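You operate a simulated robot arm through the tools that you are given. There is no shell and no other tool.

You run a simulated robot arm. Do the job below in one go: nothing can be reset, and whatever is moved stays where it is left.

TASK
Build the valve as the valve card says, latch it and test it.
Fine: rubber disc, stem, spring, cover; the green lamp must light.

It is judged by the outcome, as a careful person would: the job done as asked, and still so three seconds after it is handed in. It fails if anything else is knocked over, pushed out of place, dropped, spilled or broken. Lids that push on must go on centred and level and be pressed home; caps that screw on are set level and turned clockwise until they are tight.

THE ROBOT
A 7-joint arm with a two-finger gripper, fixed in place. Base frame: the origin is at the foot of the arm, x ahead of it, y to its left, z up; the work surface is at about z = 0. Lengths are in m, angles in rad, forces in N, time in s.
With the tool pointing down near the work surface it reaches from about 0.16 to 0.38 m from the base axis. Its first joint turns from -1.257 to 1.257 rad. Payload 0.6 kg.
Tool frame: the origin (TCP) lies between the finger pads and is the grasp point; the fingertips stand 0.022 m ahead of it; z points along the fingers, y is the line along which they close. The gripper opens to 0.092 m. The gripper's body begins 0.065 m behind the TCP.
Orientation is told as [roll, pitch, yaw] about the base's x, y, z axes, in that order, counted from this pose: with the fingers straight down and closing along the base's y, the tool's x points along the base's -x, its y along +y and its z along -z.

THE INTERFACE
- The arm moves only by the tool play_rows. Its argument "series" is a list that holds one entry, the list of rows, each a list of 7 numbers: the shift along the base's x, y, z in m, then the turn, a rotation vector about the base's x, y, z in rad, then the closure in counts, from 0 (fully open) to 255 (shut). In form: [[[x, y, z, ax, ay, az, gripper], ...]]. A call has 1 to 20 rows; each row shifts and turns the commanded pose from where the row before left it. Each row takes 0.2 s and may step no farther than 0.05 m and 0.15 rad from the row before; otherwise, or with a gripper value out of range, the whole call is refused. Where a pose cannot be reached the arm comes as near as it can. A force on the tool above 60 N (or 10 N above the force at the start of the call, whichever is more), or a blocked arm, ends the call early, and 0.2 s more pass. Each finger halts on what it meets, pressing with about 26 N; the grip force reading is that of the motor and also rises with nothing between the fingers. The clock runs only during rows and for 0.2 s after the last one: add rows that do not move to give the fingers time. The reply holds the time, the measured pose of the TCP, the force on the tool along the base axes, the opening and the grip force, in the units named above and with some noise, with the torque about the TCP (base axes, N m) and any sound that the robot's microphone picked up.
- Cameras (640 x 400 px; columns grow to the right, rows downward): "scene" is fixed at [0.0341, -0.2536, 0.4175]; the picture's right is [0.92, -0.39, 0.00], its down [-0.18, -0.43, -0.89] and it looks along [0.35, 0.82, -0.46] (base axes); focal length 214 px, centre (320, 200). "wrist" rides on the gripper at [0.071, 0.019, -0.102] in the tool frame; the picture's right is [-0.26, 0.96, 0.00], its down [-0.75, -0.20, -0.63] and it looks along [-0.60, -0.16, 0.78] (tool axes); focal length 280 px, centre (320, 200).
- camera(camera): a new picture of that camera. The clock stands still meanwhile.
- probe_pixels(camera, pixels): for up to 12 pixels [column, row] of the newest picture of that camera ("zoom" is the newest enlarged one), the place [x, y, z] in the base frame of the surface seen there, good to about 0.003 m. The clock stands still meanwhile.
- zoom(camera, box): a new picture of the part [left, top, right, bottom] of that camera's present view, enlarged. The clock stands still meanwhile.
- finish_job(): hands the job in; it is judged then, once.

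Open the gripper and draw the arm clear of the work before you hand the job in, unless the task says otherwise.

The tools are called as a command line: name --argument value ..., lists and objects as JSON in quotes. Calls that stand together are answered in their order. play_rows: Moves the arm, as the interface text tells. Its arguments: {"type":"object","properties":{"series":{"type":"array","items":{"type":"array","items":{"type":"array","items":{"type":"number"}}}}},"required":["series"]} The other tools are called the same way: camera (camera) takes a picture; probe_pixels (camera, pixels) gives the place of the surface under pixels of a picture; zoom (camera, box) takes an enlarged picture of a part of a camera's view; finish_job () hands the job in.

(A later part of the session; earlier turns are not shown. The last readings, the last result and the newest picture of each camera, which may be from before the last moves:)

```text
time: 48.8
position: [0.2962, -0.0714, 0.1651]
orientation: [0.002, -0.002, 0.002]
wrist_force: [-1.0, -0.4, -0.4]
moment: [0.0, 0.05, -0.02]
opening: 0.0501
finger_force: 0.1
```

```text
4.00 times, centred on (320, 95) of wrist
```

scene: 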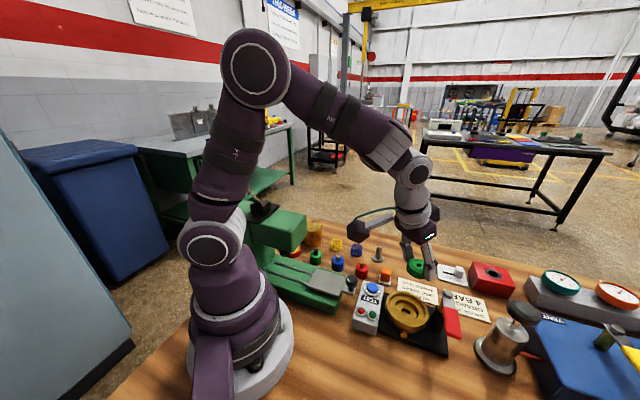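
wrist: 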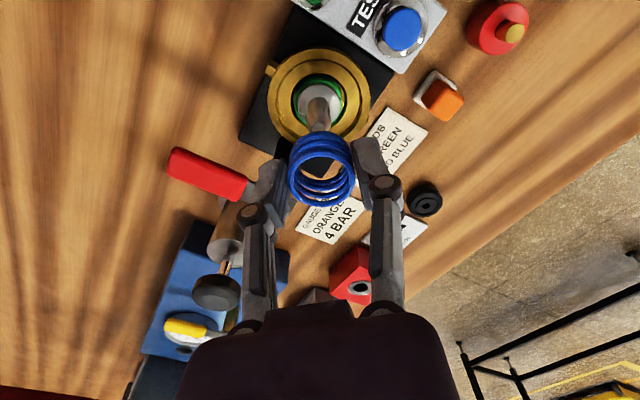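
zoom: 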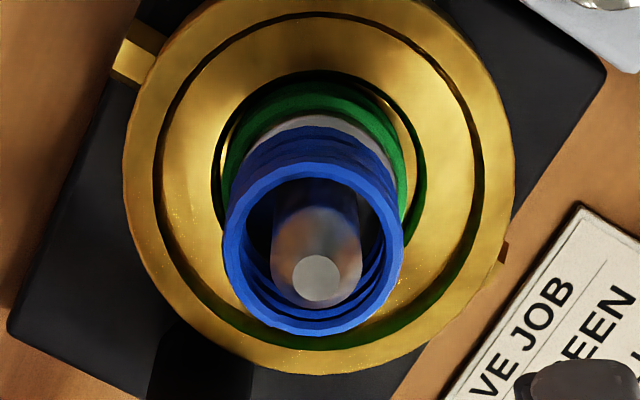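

The spring is now within about 1.5 mm of the stem axis, sitting on the flange. Next the cover: I rise, swing left and turn the gripper by -0.5 rad so the fingers will later clear the latch post.

play_rows --series '[[[0, 0, 0.04, 0, 0, 0, 100], [-0.012, 0.0405, 0, 0, 0, -0.125, 60], [-0.012, 0.0405, 0, 0, 0, -0.125, 33], [-0.012, 0.0405, 0, 0, 0, -0.125, 33], [-0.012, 0.0405, 0, 0, 0, -0.125, 33], [-0.012, 0.0405, 0, 0, 0, 0, 33], [-0.012, 0.0405, 0, 0, 0, 0, 33], [-0.01, 0.03, 0, 0, 0, 0, 33], [0, 0, 0, 0, 0, 0, 33], [0, 0, 0, 0, 0, 0, 33]]]'

camera --camera "wrist"

camera --camera "scene"

```text
time: 51.0
position: [0.2155, 0.2009, 0.2034]
orientation: [0.002, -0.001, -0.5]
wrist_force: [0.3, 0.0, 0.1]
moment: [-0.01, -0.02, -0.03]
opening: 0.0801
finger_force: 0.0
```

```text
taken
```

wrist: 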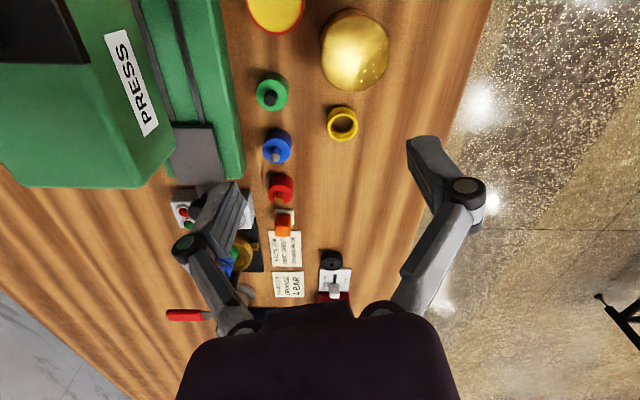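

```text
taken
```

scene: 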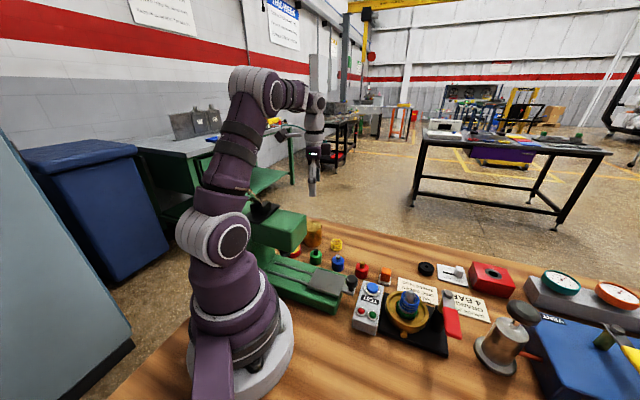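

The cover appears at wrist (354,50) with the green plunger and the red pad nearby. I zoom and probe for its centre.

zoom --camera "wrist" --box '[240, 0, 432, 120]'

probe_pixels --camera "wrist" --pixels '[[325, 50], [386, 55], [355, 22], [358, 84], [356, 55], [340, 40], [372, 70], [272, 88], [285, 95], [275, 25], [290, 30], [342, 125]]'

zoom --camera "scene" --box '[285, 205, 349, 245]'

```text
3.33 times, centred on (336, 60) of wrist
```

zoom: 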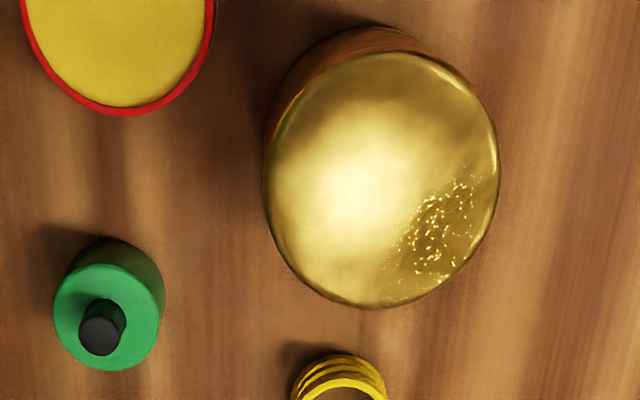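

```text
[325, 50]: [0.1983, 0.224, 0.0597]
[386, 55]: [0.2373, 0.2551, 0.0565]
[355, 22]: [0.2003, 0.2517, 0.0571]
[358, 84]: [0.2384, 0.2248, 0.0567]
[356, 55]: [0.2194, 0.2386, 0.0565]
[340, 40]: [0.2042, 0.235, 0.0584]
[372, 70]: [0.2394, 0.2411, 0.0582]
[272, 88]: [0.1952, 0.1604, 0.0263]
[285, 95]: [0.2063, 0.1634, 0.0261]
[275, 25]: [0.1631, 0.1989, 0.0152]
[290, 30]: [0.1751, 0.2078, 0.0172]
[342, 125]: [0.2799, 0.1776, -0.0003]
```

```text
10.00 times, centred on (317, 225) of scene
```

zoom: 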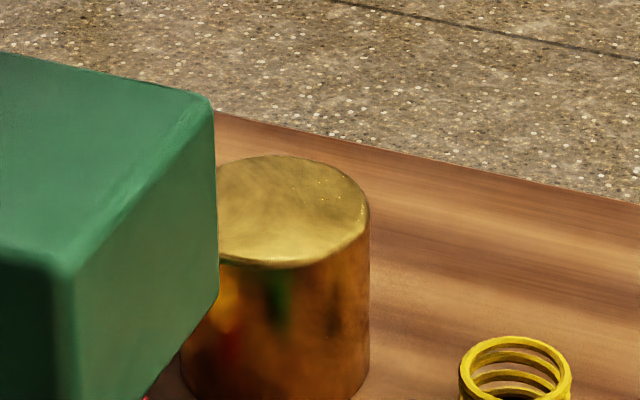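

Cover centre ≈ (0.2185,0.2375), top z≈0.0575, r≈0.028. I move over it, lower to just above, and recheck.

play_rows --series '[[[0.003, 0.0365, 0, 0, 0, 0, 55], [0, 0, -0.04, 0, 0, 0, 55], [0, 0, -0.04, 0, 0, 0, 55], [0, 0, -0.02, 0, 0, 0, 55], [0, 0, 0, 0, 0, 0, 55], [0, 0, 0, 0, 0, 0, 55]]]'

camera --camera "wrist"

camera --camera "scene"

```text
time: 52.4
position: [0.2184, 0.2375, 0.1049]
orientation: [0.003, -0.003, -0.5]
wrist_force: [0.5, 0.6, -0.2]
moment: [-0.06, 0.04, 0.03]
opening: 0.0721
finger_force: 0.0
```

```text
taken
```

wrist: 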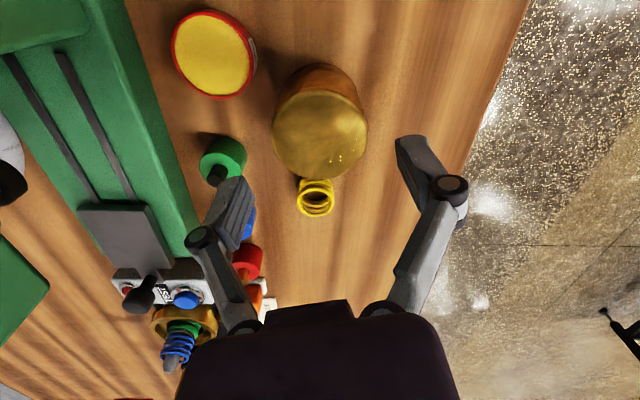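

```text
taken
```

scene: 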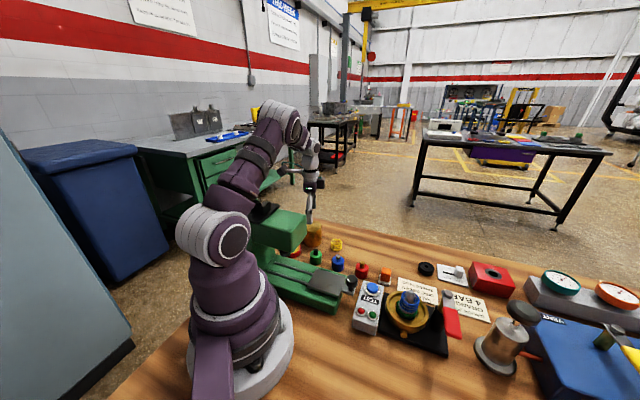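

I check the press handle's clearance to the arm in the scene view, and zoom on the cover in the wrist view.

zoom --camera "scene" --box '[210, 150, 338, 230]'

zoom --camera "wrist" --box '[200, 50, 440, 200]'

```text
5.00 times, centred on (274, 190) of scene
```

zoom: 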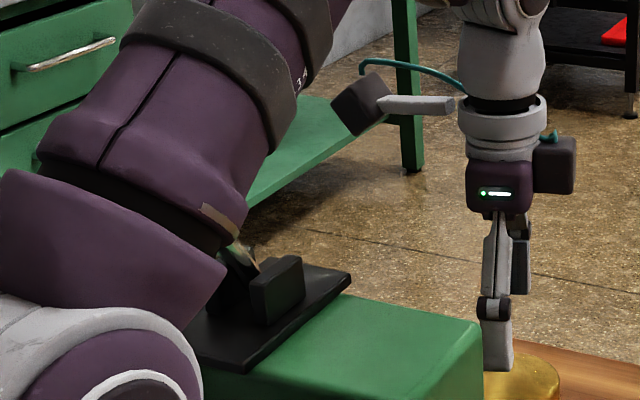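

```text
2.67 times, centred on (320, 125) of wrist
```

zoom: 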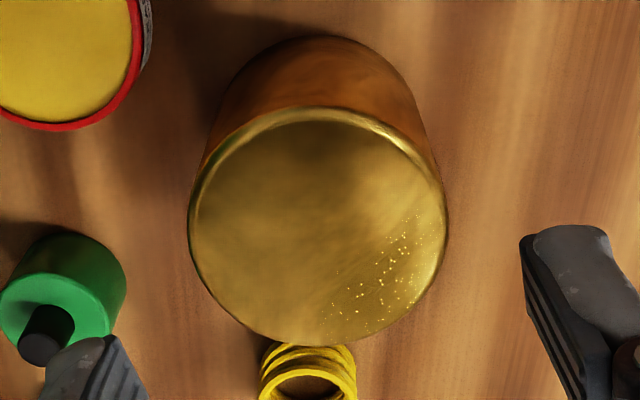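

The arm stays clear of the press handle, and the cover is centred under the TCP within 2 mm. I descend around it to z≈0.043 and check.

play_rows --series '[[[0.0003, -0.0015, -0.02, 0, 0, 0, 55], [0, 0, -0.02, 0, 0, 0, 55], [0, 0, -0.02, 0, 0, 0, 55], [0, 0, 0, 0, 0, 0, 55], [0, 0, 0, 0, 0, 0, 55]]]'

camera --camera "wrist"

zoom --camera "scene" --box '[240, 160, 368, 240]'

```text
time: 53.6
position: [0.2186, 0.2358, 0.0461]
orientation: [0.003, -0.001, -0.499]
wrist_force: [0.0, 0.0, 0.2]
moment: [0.01, -0.01, 0.0]
opening: 0.072
finger_force: 0.1
```

```text
taken
```

wrist: 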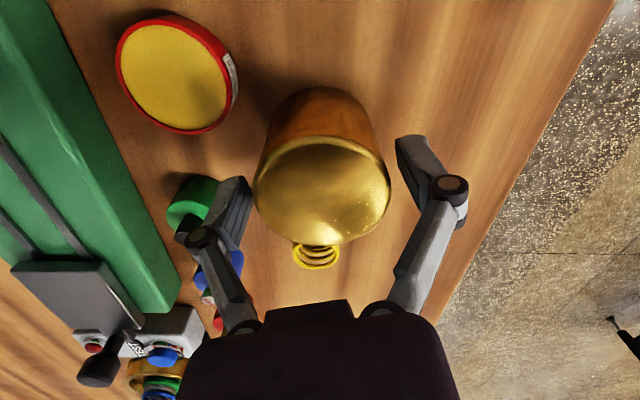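

```text
5.00 times, centred on (304, 200) of scene
```

zoom: 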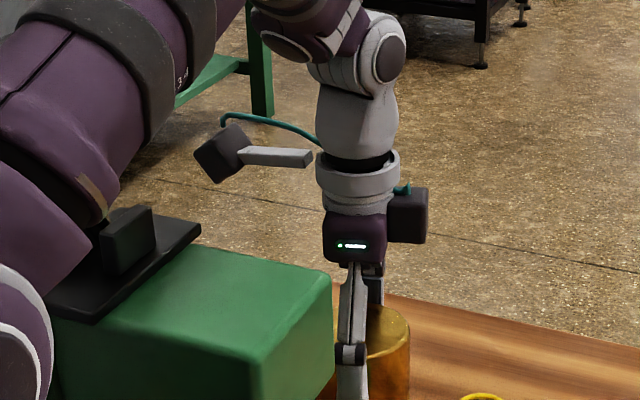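

Cover is centred between the fingers. I close on it.

play_rows --series '[[[0, 0, -0.001, 0, 0, 0, 90], [0, 0, 0, 0, 0, 0, 120], [0, 0, 0, 0, 0, 0, 150], [0, 0, 0, 0, 0, 0, 150], [0, 0, 0, 0, 0, 0, 150]]]'

camera --camera "wrist"

```text
time: 54.8
position: [0.2183, 0.2345, 0.0462]
orientation: [0.001, -0.002, -0.499]
wrist_force: [2.1, 0.6, 12.5]
moment: [0.06, -0.04, 0.01]
opening: 0.0575
finger_force: 25.9
```

```text
taken
```

wrist: 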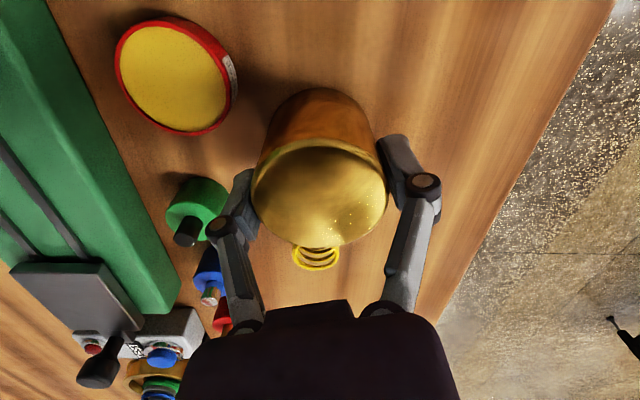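

Cover gripped at 57.5 mm. I lift it straight up to 0.17 and carry it over the valve.

play_rows --series '[[[0, 0, 0.02, 0, 0, 0, 150], [0, 0, 0.035, 0, 0, 0, 150], [0, 0, 0.04, 0, 0, 0, 150], [0, 0, 0.04, 0, 0, 0, 150], [0.0099, -0.038, 0, 0, 0, 0, 150], [0.0099, -0.038, 0, 0, 0, 0, 150], [0.0099, -0.038, 0, 0, 0, 0, 150], [0.0099, -0.038, 0, 0, 0, 0, 150], [0.0099, -0.038, 0, 0, 0, 0, 150], [0.0099, -0.038, 0, 0, 0, 0, 150], [0.0099, -0.038, 0, 0, 0, 0, 150], [0.0099, -0.038, 0, 0, 0, 0, 150], [0, 0, 0, 0, 0, 0, 150], [0, 0, 0, 0, 0, 0, 150]]]'

camera --camera "wrist"

camera --camera "scene"

```text
time: 57.8
position: [0.3001, -0.07, 0.1808]
orientation: [0.003, 0.0, -0.5]
wrist_force: [0.0, 0.8, -2.4]
moment: [0.0, -0.02, 0.01]
opening: 0.0577
finger_force: 26.2
```

```text
taken
```

wrist: 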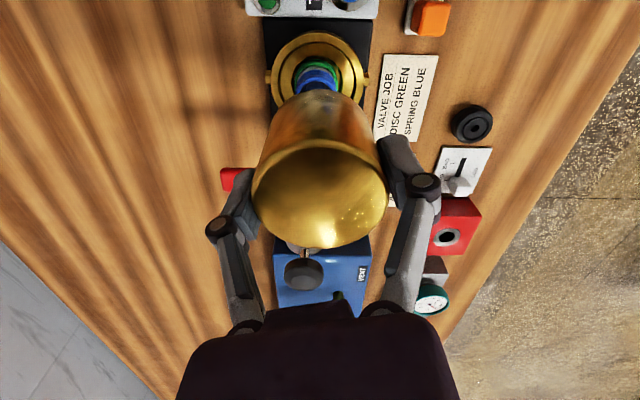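

```text
taken
```

scene: 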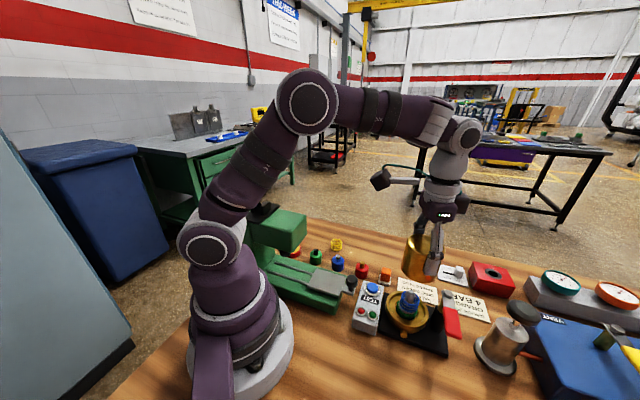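

I zoom on the body ahead of the cover to work out the alignment.

zoom --camera "wrist" --box '[240, 10, 400, 110]'

zoom --camera "scene" --box '[366, 220, 478, 290]'

```text
4.00 times, centred on (320, 60) of wrist
```

zoom: 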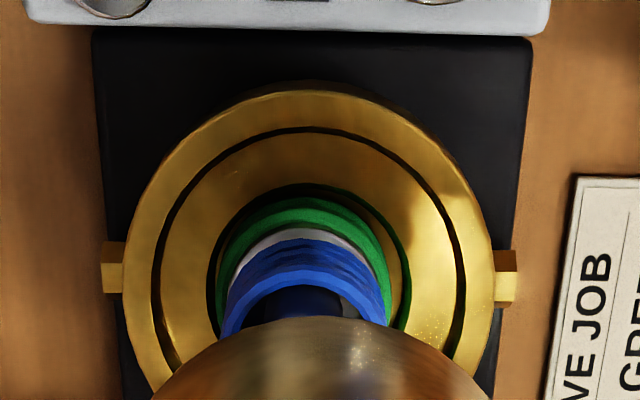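

```text
5.71 times, centred on (422, 255) of scene
```

zoom: 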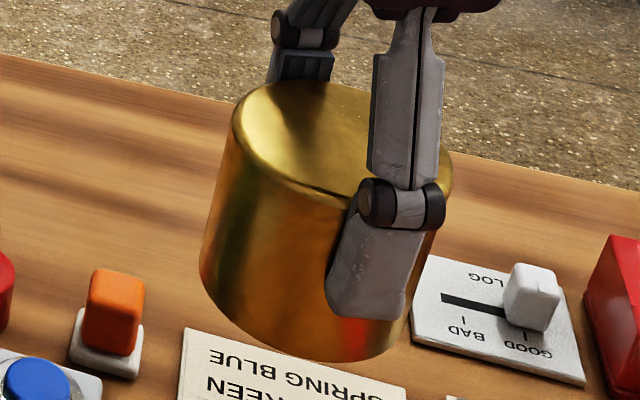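

The body centre is about (-2,-1) mm from the cover's axis. I correct and lower until the cover's lower edge is just above the stem tip, then compare in both views.

play_rows --series '[[[-0.0017, -0.0014, -0.015, 0, 0, 0, 150], [0, 0, -0.02, 0, 0, 0, 150], [0, 0, -0.005, 0, 0, 0, 150], [0, 0, 0, 0, 0, 0, 150], [0, 0, 0, 0, 0, 0, 150]]]'

zoom --camera "wrist" --box '[224, 20, 416, 140]'

zoom --camera "scene" --box '[358, 245, 470, 315]'

```text
time: 59.0
position: [0.2967, -0.0692, 0.1403]
orientation: [0.002, -0.003, -0.499]
wrist_force: [0.9, 0.1, -2.9]
moment: [-0.01, 0.0, -0.01]
opening: 0.0575
finger_force: 26.3
```

```text
3.33 times, centred on (320, 80) of wrist
```

zoom: 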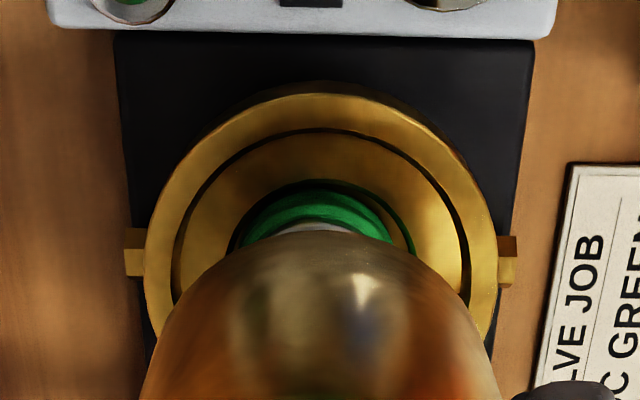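

```text
5.71 times, centred on (414, 280) of scene
```

zoom: 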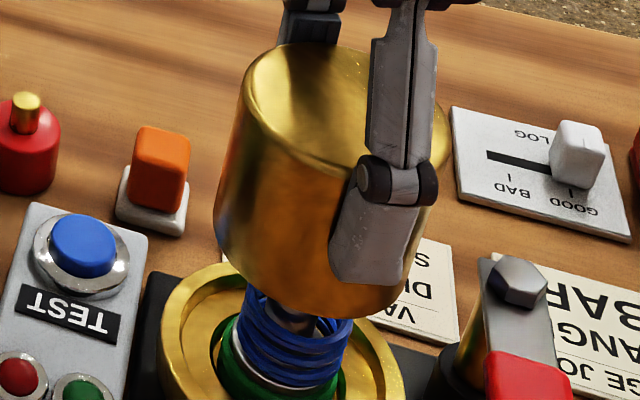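

I zoom on the held cover to fix its own axis relative to the gripper.

zoom --camera "wrist" --box '[224, 130, 416, 250]'

```text
3.33 times, centred on (320, 190) of wrist
```

zoom: 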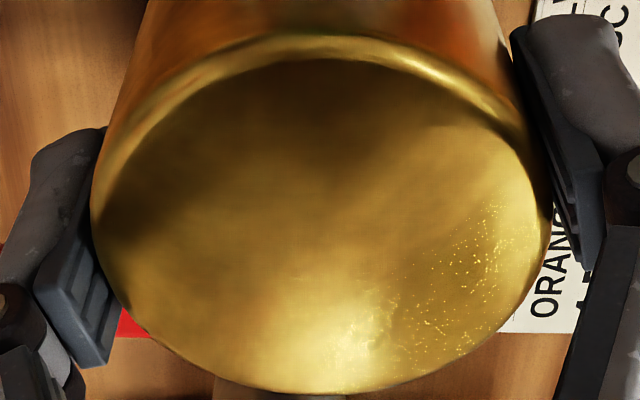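

The cover's axis is within 1 mm of the body's. I lower it over the stem to about 1 cm above the rim and compare again.

play_rows --series '[[[0.0005, -0.0005, -0.015, 0, 0, 0, 150], [0, 0, -0.015, 0, 0, 0, 150], [0, 0, -0.013, 0, 0, 0, 150], [0, 0, 0, 0, 0, 0, 150], [0, 0, 0, 0, 0, 0, 150]]]'

zoom --camera "wrist" --box '[224, 40, 416, 160]'

zoom --camera "scene" --box '[366, 260, 462, 320]'

```text
time: 60.2
position: [0.2945, -0.0696, 0.0991]
orientation: [0.001, -0.002, -0.5]
wrist_force: [-0.8, 0.2, -2.1]
moment: [-0.01, 0.02, -0.04]
opening: 0.0576
finger_force: 26.4
```

```text
3.33 times, centred on (320, 100) of wrist
```

zoom: 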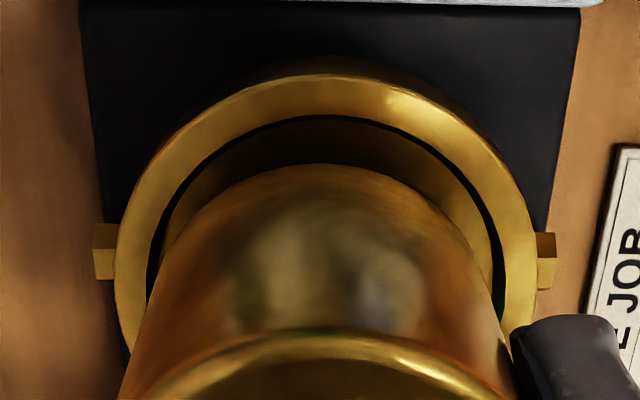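

```text
6.67 times, centred on (414, 290) of scene
```

zoom: 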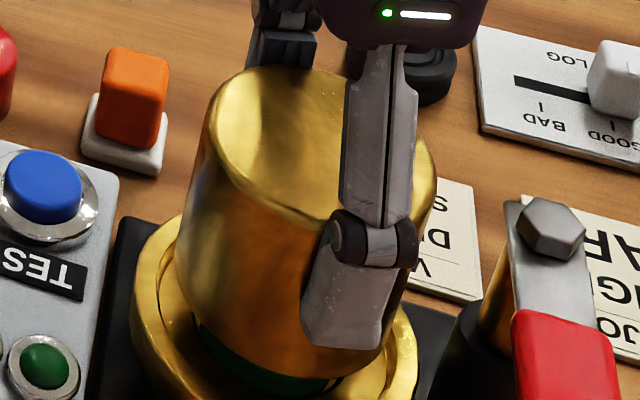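

Both views put the cover within about 1 mm of concentric. I lower slowly into the recess, watching the force.

play_rows --series '[[[0.0003, 0, -0.006, 0, 0, 0, 150], [0, 0, -0.005, 0, 0, 0, 150], [0, 0, -0.003, 0, 0, 0, 150], [0, 0, 0, 0, 0, 0, 150], [0, 0, 0, 0, 0, 0, 150]]]'

zoom --camera "wrist" --box '[224, 40, 416, 160]'

zoom --camera "scene" --box '[366, 265, 462, 325]'

```text
time: 61.4
position: [0.2953, -0.0685, 0.0832]
orientation: [0.001, -0.002, -0.5]
wrist_force: [0.4, -0.7, -2.7]
moment: [0.0, -0.01, -0.01]
opening: 0.0578
finger_force: 25.8
```

```text
3.33 times, centred on (320, 100) of wrist
```

zoom: 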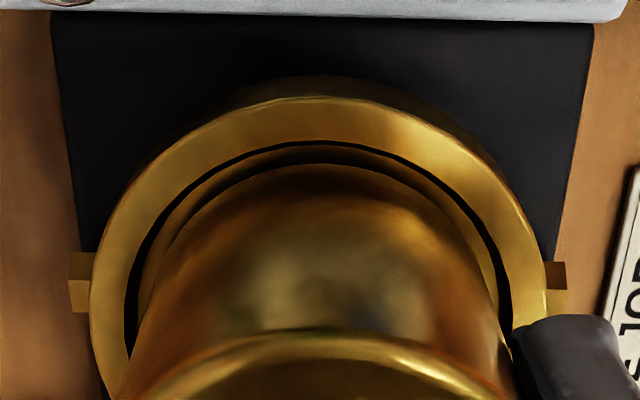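

```text
6.67 times, centred on (414, 295) of scene
```

zoom: 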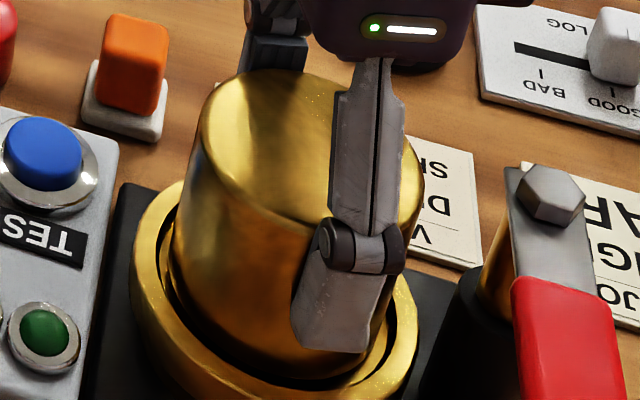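

The cover enters the recess with even gaps around. I lower the last few millimetres in small steps until it seats.

play_rows --series '[[[0, 0, -0.002, 0, 0, 0, 150], [0, 0, -0.0015, 0, 0, 0, 150], [0, 0, 0, 0, 0, 0, 150]]]'

zoom --camera "scene" --box '[366, 265, 462, 325]'

zoom --camera "wrist" --box '[224, 40, 416, 160]'

```text
time: 62.2
position: [0.2943, -0.0699, 0.0787]
orientation: [0.002, -0.003, -0.5]
wrist_force: [0.1, -0.8, -2.6]
moment: [-0.01, 0.01, 0.01]
opening: 0.0575
finger_force: 25.7
```

```text
6.67 times, centred on (414, 295) of scene
```

zoom: 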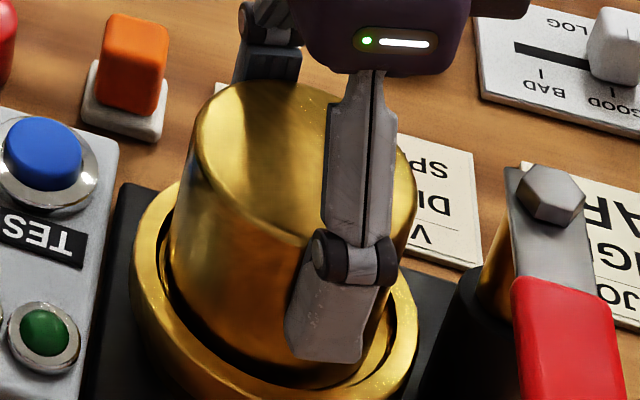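

```text
3.33 times, centred on (320, 100) of wrist
```

zoom: 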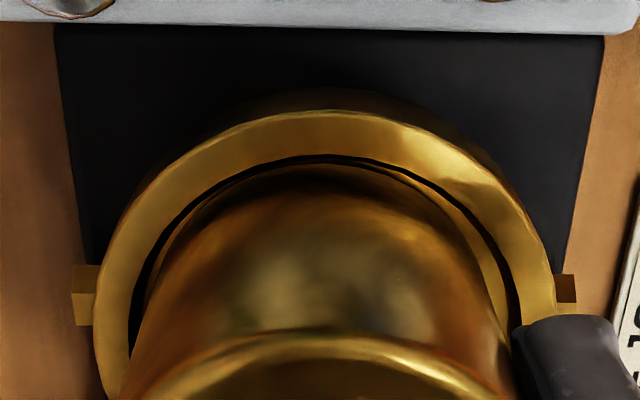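

Force still shows only the cover's weight, so it isn't seated yet; I nudge +0.6 mm in x and keep lowering in 1 mm steps.

play_rows --series '[[[0.0006, 0, -0.001, 0, 0, 0, 150], [0, 0, -0.001, 0, 0, 0, 150], [0, 0, 0, 0, 0, 0, 150]]]'

```text
time: 63.0
position: [0.297, -0.0706, 0.0784]
orientation: [0.001, -0.002, -0.501]
wrist_force: [-4.8, 0.4, 16.1]
moment: [-0.02, 0.13, 0.01]
opening: 0.0577
finger_force: 26.7
```

Contact: about 18 N upward. I look to see whether it is seated on the ledge.

zoom --camera "scene" --box '[374, 275, 454, 325]'

zoom --camera "wrist" --box '[224, 40, 416, 160]'

```text
8.00 times, centred on (414, 300) of scene
```

zoom: 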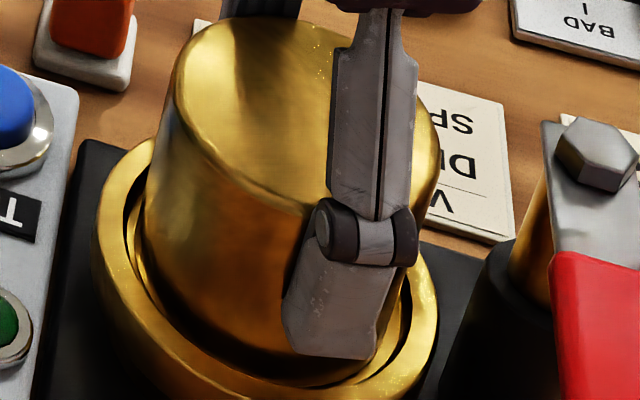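

```text
3.33 times, centred on (320, 100) of wrist
```

zoom: 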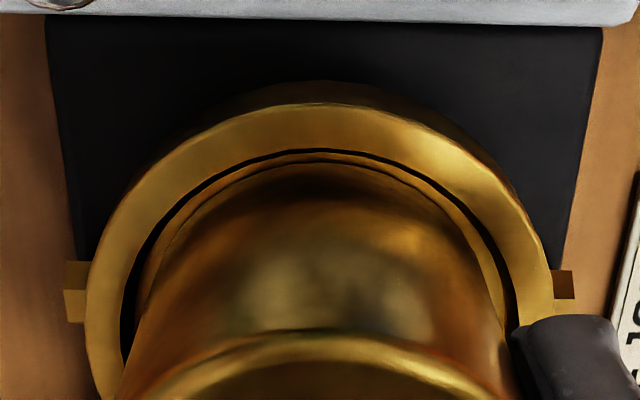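

It looks seated with an even gap around. I press a bit further to confirm it is home.

play_rows --series '[[[0, 0, -0.001, 0, 0, 0, 150], [0, 0, 0, 0, 0, 0, 150]]]'

```text
time: 63.6
position: [0.2964, -0.0712, 0.0773]
orientation: [0.002, -0.003, -0.499]
wrist_force: [2.1, -2.4, 18.0]
moment: [-0.07, -0.06, -0.02]
opening: 0.0577
finger_force: 25.8
```

Force rose little, so it is either compressing slightly or the fingers slide. I probe the cover's top height and rim.

zoom --camera "scene" --box '[374, 265, 454, 315]'

probe_pixels --camera "zoom" --pixels '[[220, 150], [260, 170], [300, 210], [240, 120], [300, 130], [280, 150], [230, 180], [200, 140]]'

camera --camera "wrist"

probe_pixels --camera "wrist" --pixels '[[300, 180], [320, 180], [340, 180], [300, 210], [320, 210], [340, 210], [320, 225], [290, 195]]'

```text
8.00 times, centred on (414, 290) of scene
```

zoom: 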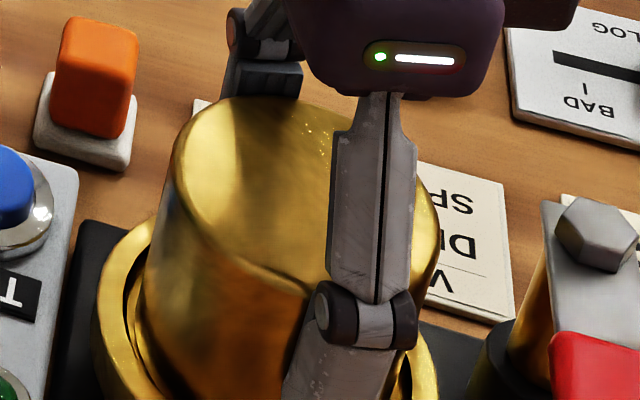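

```text
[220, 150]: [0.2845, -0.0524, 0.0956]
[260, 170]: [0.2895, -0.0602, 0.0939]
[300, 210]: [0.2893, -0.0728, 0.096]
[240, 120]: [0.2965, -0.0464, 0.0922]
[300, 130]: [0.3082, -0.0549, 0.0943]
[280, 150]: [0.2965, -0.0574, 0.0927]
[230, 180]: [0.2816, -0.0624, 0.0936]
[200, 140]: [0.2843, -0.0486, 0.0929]
```

```text
taken
```

wrist: 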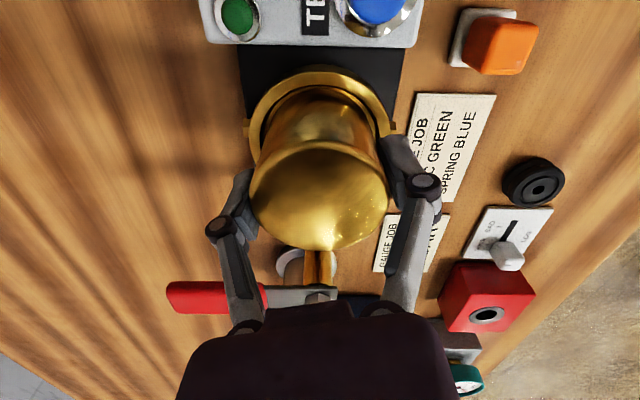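

```text
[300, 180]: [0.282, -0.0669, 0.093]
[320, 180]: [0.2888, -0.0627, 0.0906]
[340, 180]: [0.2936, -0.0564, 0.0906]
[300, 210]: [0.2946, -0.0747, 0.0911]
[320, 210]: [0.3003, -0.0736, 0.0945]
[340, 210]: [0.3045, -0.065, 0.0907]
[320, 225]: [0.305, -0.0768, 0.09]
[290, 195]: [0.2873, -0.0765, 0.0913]
```

The top reads z≈0.092, matching a seated cover (0.0335+0.058). I open the fingers and rise straight up.

play_rows --series '[[[0, 0, 0.0005, 0, 0, 0, 110], [0, 0, 0, 0, 0, 0, 60], [0, 0, 0, 0, 0, 0, 55], [0, 0, 0, 0, 0, 0, 55], [0, 0, 0.03, 0, 0, 0, 55], [0, 0, 0.045, 0, 0, 0, 55], [0, 0, 0.03, 0, 0, 0, 55], [0, 0, 0, 0, 0, 0, 55]]]'

camera --camera "wrist"

zoom --camera "scene" --box '[358, 260, 486, 340]'

```text
time: 65.4
position: [0.2955, -0.0696, 0.1812]
orientation: [0.002, -0.001, -0.499]
wrist_force: [-0.3, -0.3, 0.6]
moment: [-0.01, 0.05, 0.01]
opening: 0.0724
finger_force: 0.1
```

```text
taken
```

wrist: 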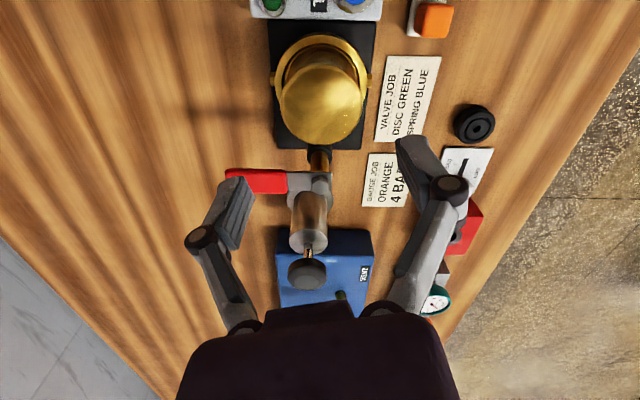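

```text
5.00 times, centred on (422, 300) of scene
```

zoom: 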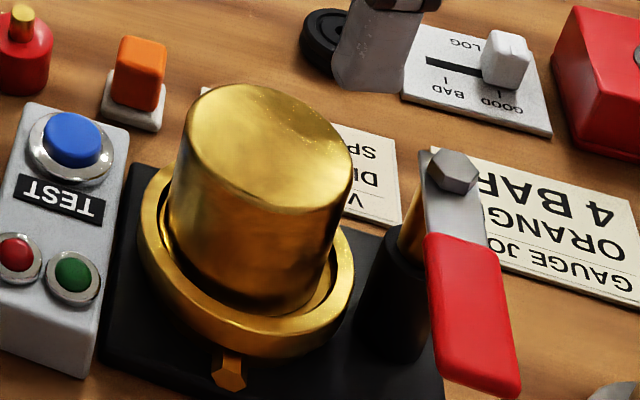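

I zoom to judge whether the cover is centred in its recess.

zoom --camera "scene" --box '[380, 290, 436, 325]'

zoom --camera "wrist" --box '[264, 25, 376, 95]'

zoom --camera "wrist" --box '[220, 130, 348, 210]'

probe_pixels --camera "wrist" --pixels '[[320, 181], [300, 181], [308, 176], [285, 181], [260, 181], [240, 176], [230, 176], [312, 193], [320, 158], [328, 100], [300, 100], [350, 100]]'

```text
11.43 times, centred on (408, 308) of scene
```

zoom: 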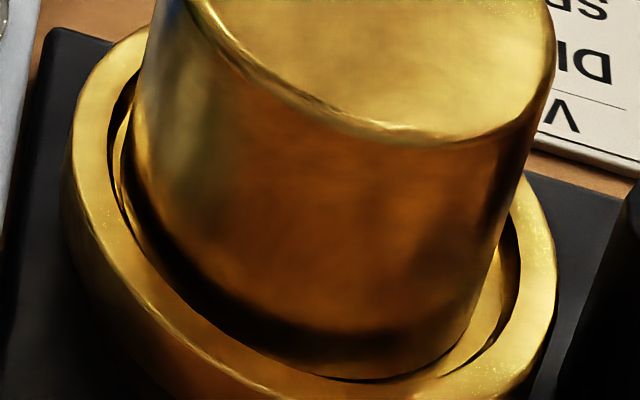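

```text
5.71 times, centred on (320, 60) of wrist
```

zoom: 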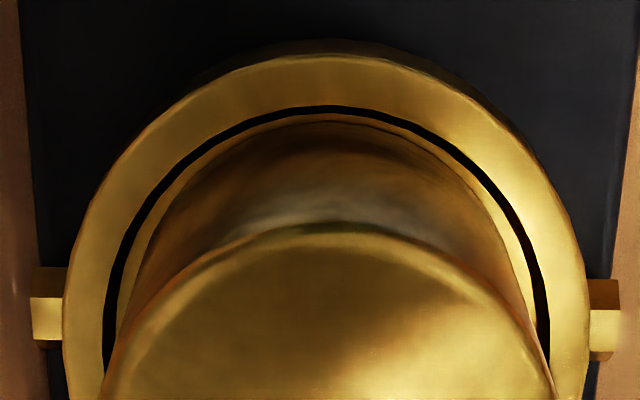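

```text
5.00 times, centred on (284, 170) of wrist
```

zoom: 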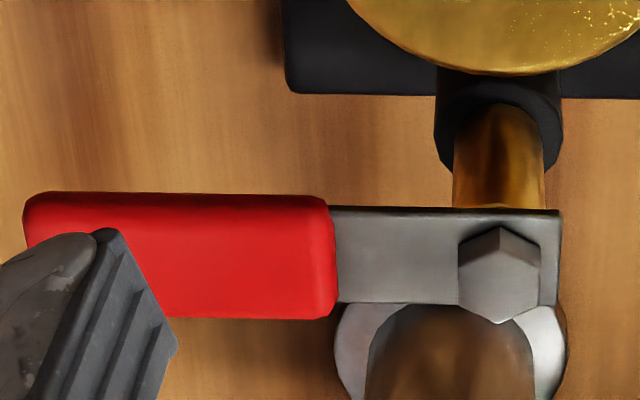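

```text
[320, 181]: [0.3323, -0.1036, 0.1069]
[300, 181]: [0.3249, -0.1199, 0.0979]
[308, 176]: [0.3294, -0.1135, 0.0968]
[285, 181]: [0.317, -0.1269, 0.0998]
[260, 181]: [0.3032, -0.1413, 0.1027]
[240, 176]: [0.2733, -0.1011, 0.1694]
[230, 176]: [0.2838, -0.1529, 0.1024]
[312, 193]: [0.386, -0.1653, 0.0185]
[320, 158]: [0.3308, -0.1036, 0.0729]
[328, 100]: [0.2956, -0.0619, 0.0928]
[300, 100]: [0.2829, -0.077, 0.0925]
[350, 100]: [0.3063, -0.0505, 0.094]
```

The cover is level and concentric. The lever pivots at the bolt (0.3325,-0.1045), handle end near (0.281,-0.156); it must swing ~90° clockwise over the cover. I probe the pump next to it to be sure of space for pushing.

camera --camera "scene"

probe_pixels --camera "scene" --pixels '[[523, 305], [512, 310], [536, 316], [505, 335], [485, 340], [522, 345], [500, 372], [478, 355], [448, 318], [458, 318], [452, 336], [449, 297]]'

zoom --camera "scene" --box '[420, 280, 548, 360]'

```text
taken
```

scene: 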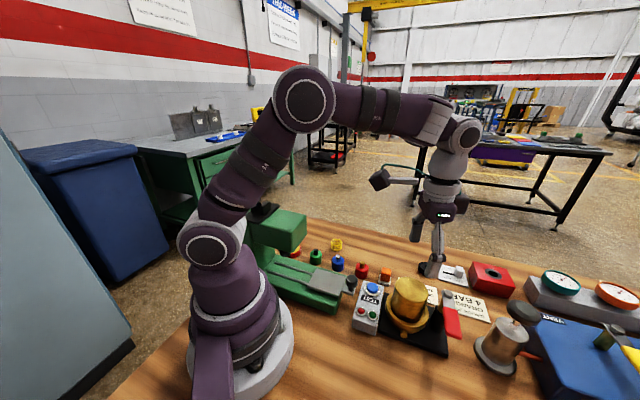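

```text
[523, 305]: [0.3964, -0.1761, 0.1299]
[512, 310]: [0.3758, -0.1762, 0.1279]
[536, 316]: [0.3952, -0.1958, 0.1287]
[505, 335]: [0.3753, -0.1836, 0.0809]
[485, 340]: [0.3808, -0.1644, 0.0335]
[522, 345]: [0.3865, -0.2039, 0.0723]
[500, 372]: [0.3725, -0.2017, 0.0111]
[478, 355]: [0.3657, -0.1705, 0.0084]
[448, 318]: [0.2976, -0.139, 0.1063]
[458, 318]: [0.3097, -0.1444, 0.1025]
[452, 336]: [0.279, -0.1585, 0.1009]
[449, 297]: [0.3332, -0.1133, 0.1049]
```

```text
5.00 times, centred on (484, 320) of scene
```

zoom: 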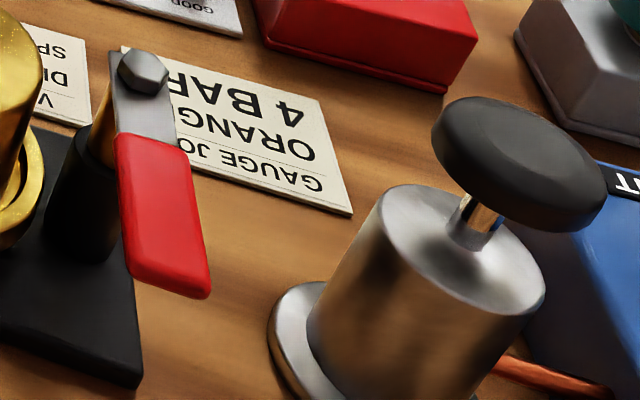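

There is ample room. I close the gripper, turn it so its closing axis faces the push direction, and move to the outer side of the handle at (0.312,-0.167), still high.

play_rows --series '[[[0.0018, -0.0108, 0, 0, 0, 0.138, 120], [0.0018, -0.0108, 0, 0, 0, 0.138, 200], [0.0018, -0.0108, 0, 0, 0, 0.138, 255], [0.0018, -0.0108, 0, 0, 0, 0.138, 255], [0.0018, -0.0108, 0, 0, 0, 0.138, 255], [0.0018, -0.0108, 0, 0, 0, 0.138, 255], [0.0018, -0.0108, 0, 0, 0, 0.138, 255], [0.0018, -0.0108, 0, 0, 0, 0.138, 255], [0.0019, -0.011, 0, 0, 0, 0.138, 255], [0, 0, 0, 0, 0, 0, 255], [0, 0, 0, 0, 0, 0, 255]]]'

camera --camera "wrist"

camera --camera "scene"

```text
time: 67.8
position: [0.3131, -0.1669, 0.1834]
orientation: [0.002, -0.002, 0.745]
wrist_force: [-0.6, -0.3, 0.1]
moment: [0.0, -0.04, 0.02]
opening: 0.0
finger_force: 26.3
```

```text
taken
```

wrist: 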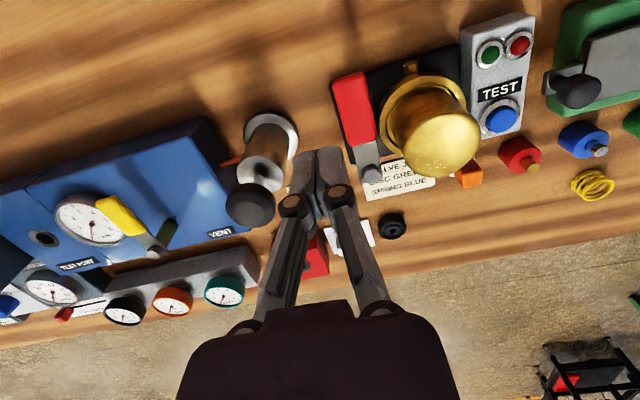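

```text
taken
```

scene: 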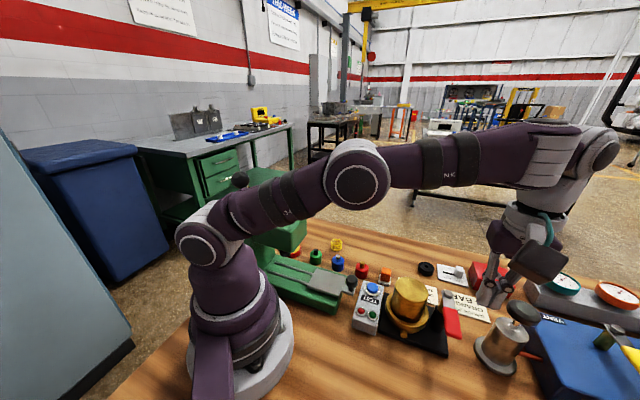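

The closed fingers are beside the handle's outer side. I descend to put the tips at about z≈0.097, alongside the handle.

play_rows --series '[[[0, 0, -0.03, 0, 0, 0, 255], [0, 0, -0.025, 0, 0, 0, 255], [0, 0, -0.009, 0, 0, 0, 255], [0, 0, 0, 0, 0, 0, 255], [0, 0, 0, 0, 0, 0, 255]]]'

camera --camera "wrist"

zoom --camera "scene" --box '[390, 230, 550, 330]'

```text
time: 69.0
position: [0.3118, -0.1671, 0.1198]
orientation: [0.003, -0.001, 0.742]
wrist_force: [-0.1, -0.3, -0.3]
moment: [0.01, -0.01, -0.01]
opening: 0.0
finger_force: 26.1
```

```text
taken
```

wrist: 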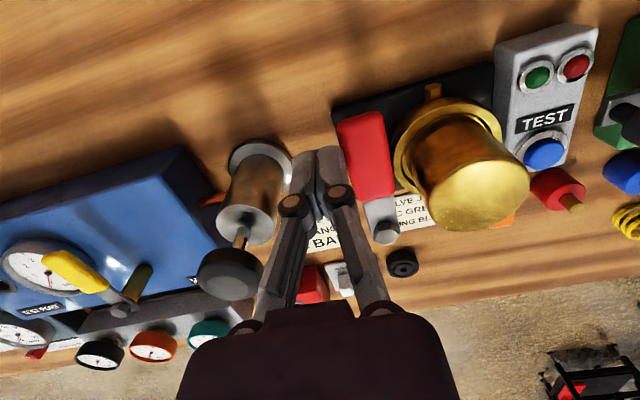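

```text
4.00 times, centred on (470, 280) of scene
```

zoom: 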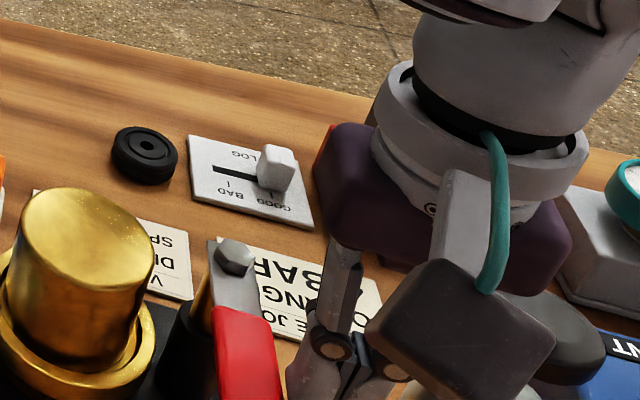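

The fingertips sit alongside the handle with a few mm of gap. I push it along the arc for the first ~24° and look.

play_rows --series '[[[-0.0067, 0.0075, 0, 0, 0, 0, 255], [-0.0056, 0.0035, 0, 0, 0, -0.11, 255], [-0.005, 0.0038, 0, 0, 0, -0.105, 255], [-0.0046, 0.0042, 0, 0, 0, -0.105, 255], [-0.004, 0.0048, 0, 0, 0, -0.105, 255], [0, 0, 0, 0, 0, 0, 255]]]'

camera --camera "wrist"

zoom --camera "scene" --box '[370, 250, 530, 350]'

```text
time: 70.4
position: [0.2878, -0.1439, 0.1184]
orientation: [0.002, -0.003, 0.317]
wrist_force: [0.3, -0.5, -0.3]
moment: [0.02, 0.03, 0.0]
opening: 0.0002
finger_force: 25.9
```

```text
taken
```

wrist: 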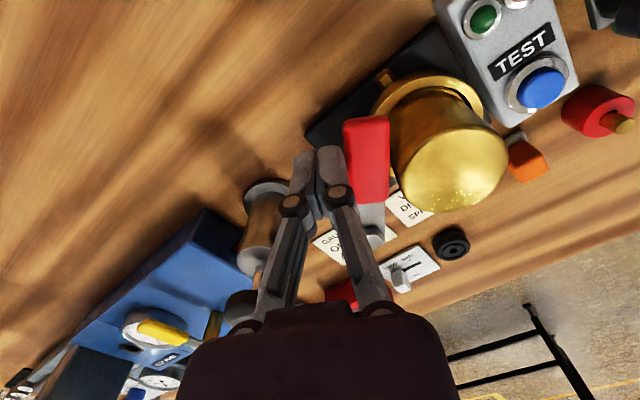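

```text
4.00 times, centred on (450, 300) of scene
```

zoom: 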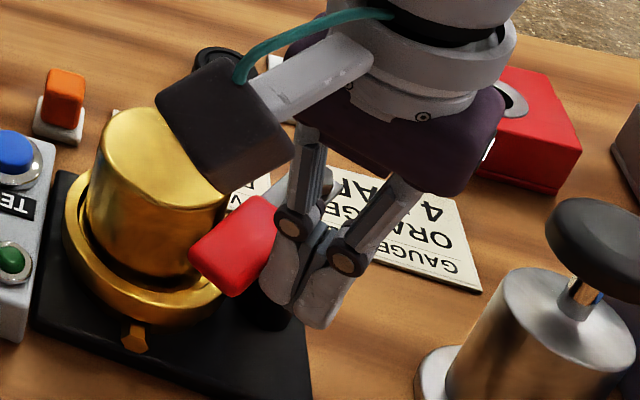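

The lever swings freely with the push. I continue the arc to about 168° and check the handle's height against the cover.

play_rows --series '[[[-0.0035, 0.0051, 0, 0, 0, -0.105, 255], [-0.003, 0.0054, 0, 0, 0, -0.105, 255], [-0.0024, 0.0058, 0, 0, 0, -0.105, 255], [-0.0018, 0.006, 0, 0, 0, -0.105, 255], [0, 0, 0, 0, 0, 0, 255]]]'

zoom --camera "wrist" --box '[240, 50, 520, 225]'

zoom --camera "scene" --box '[370, 250, 498, 330]'

```text
time: 71.6
position: [0.2772, -0.12, 0.1176]
orientation: [0.002, -0.001, -0.102]
wrist_force: [-0.9, -0.4, 0.5]
moment: [-0.01, -0.02, -0.02]
opening: 0.0
finger_force: 26.1
```

```text
2.29 times, centred on (380, 138) of wrist
```

zoom: 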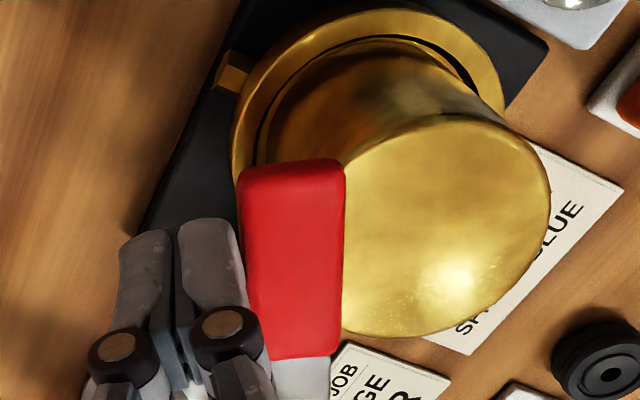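

```text
5.00 times, centred on (434, 290) of scene
```

zoom: 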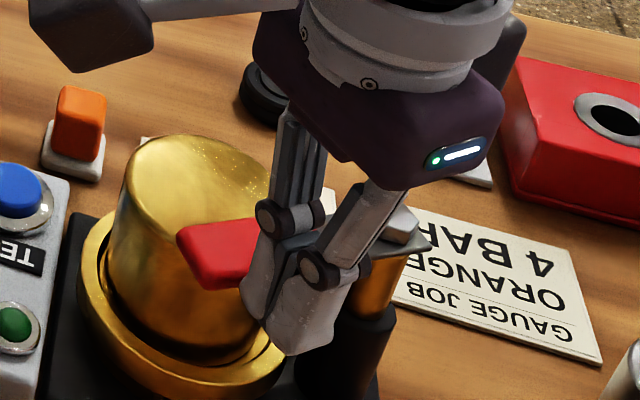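

No resistance so far; the handle is reaching the cover's edge. I continue one small step at a time to see whether it rides over the top.

play_rows --series '[[[-0.0012, 0.006, 0, 0, 0, -0.105, 255], [-0.0005, 0.0063, 0, 0, 0, -0.105, 255], [0, 0, 0, 0, 0, 0, 255]]]'

zoom --camera "wrist" --box '[240, 50, 520, 225]'

zoom --camera "scene" --box '[370, 250, 498, 330]'

```text
time: 72.4
position: [0.2744, -0.1083, 0.1175]
orientation: [0.0, -0.002, -0.313]
wrist_force: [-0.8, 0.3, 0.3]
moment: [0.0, 0.0, -0.03]
opening: 0.0002
finger_force: 26.1
```

```text
2.29 times, centred on (380, 138) of wrist
```

zoom: 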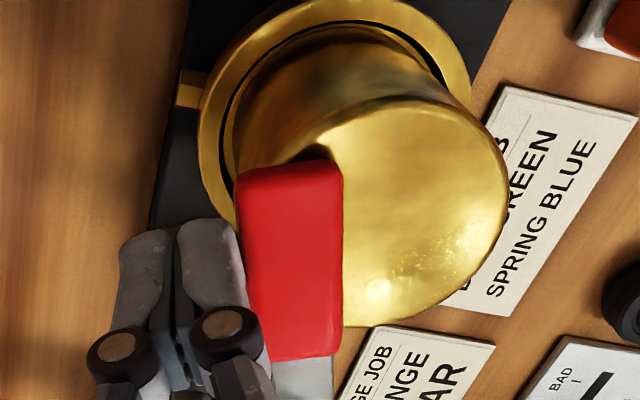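

```text
5.00 times, centred on (434, 290) of scene
```

zoom: 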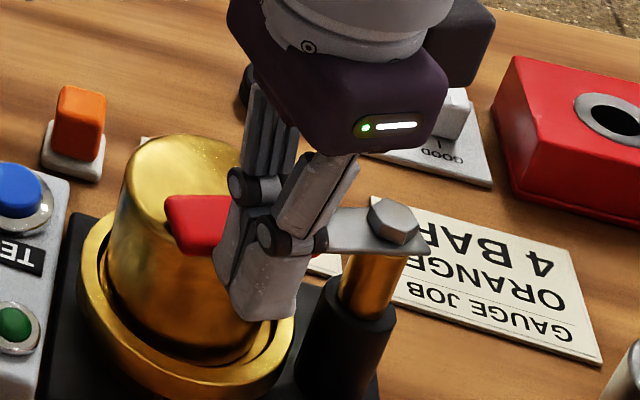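

The handle rides over the cover's top without resistance. I raise 1 mm for fingertip clearance and continue the arc.

play_rows --series '[[[0.0002, 0.0062, 0.001, 0, 0, -0.105, 255], [0.0008, 0.0062, 0, 0, 0, -0.105, 255], [0.0014, 0.006, 0, 0, 0, -0.105, 255], [0, 0, 0, 0, 0, 0, 255]]]'

zoom --camera "wrist" --box '[240, 50, 520, 225]'

zoom --camera "scene" --box '[370, 250, 498, 330]'

```text
time: 73.4
position: [0.278, -0.0894, 0.1196]
orientation: [0.002, -0.002, -0.628]
wrist_force: [-0.2, -0.4, -0.3]
moment: [0.03, 0.01, 0.0]
opening: 0.0
finger_force: 26.8
```

```text
2.29 times, centred on (380, 138) of wrist
```

zoom: 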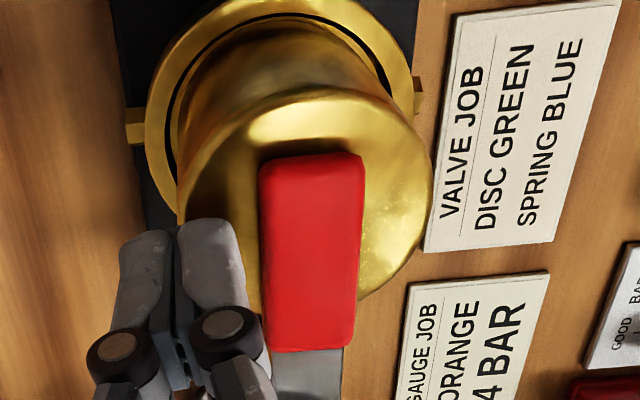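

```text
5.00 times, centred on (434, 290) of scene
```

zoom: 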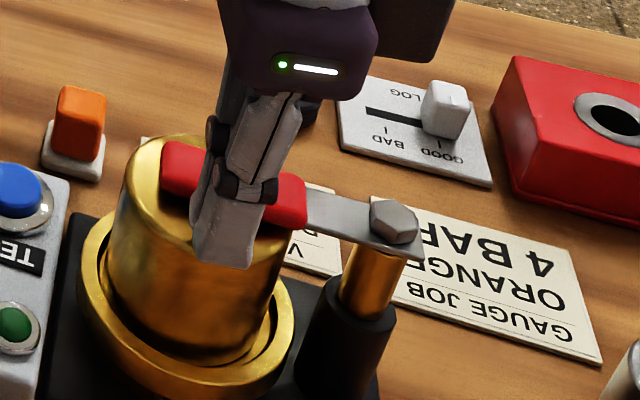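

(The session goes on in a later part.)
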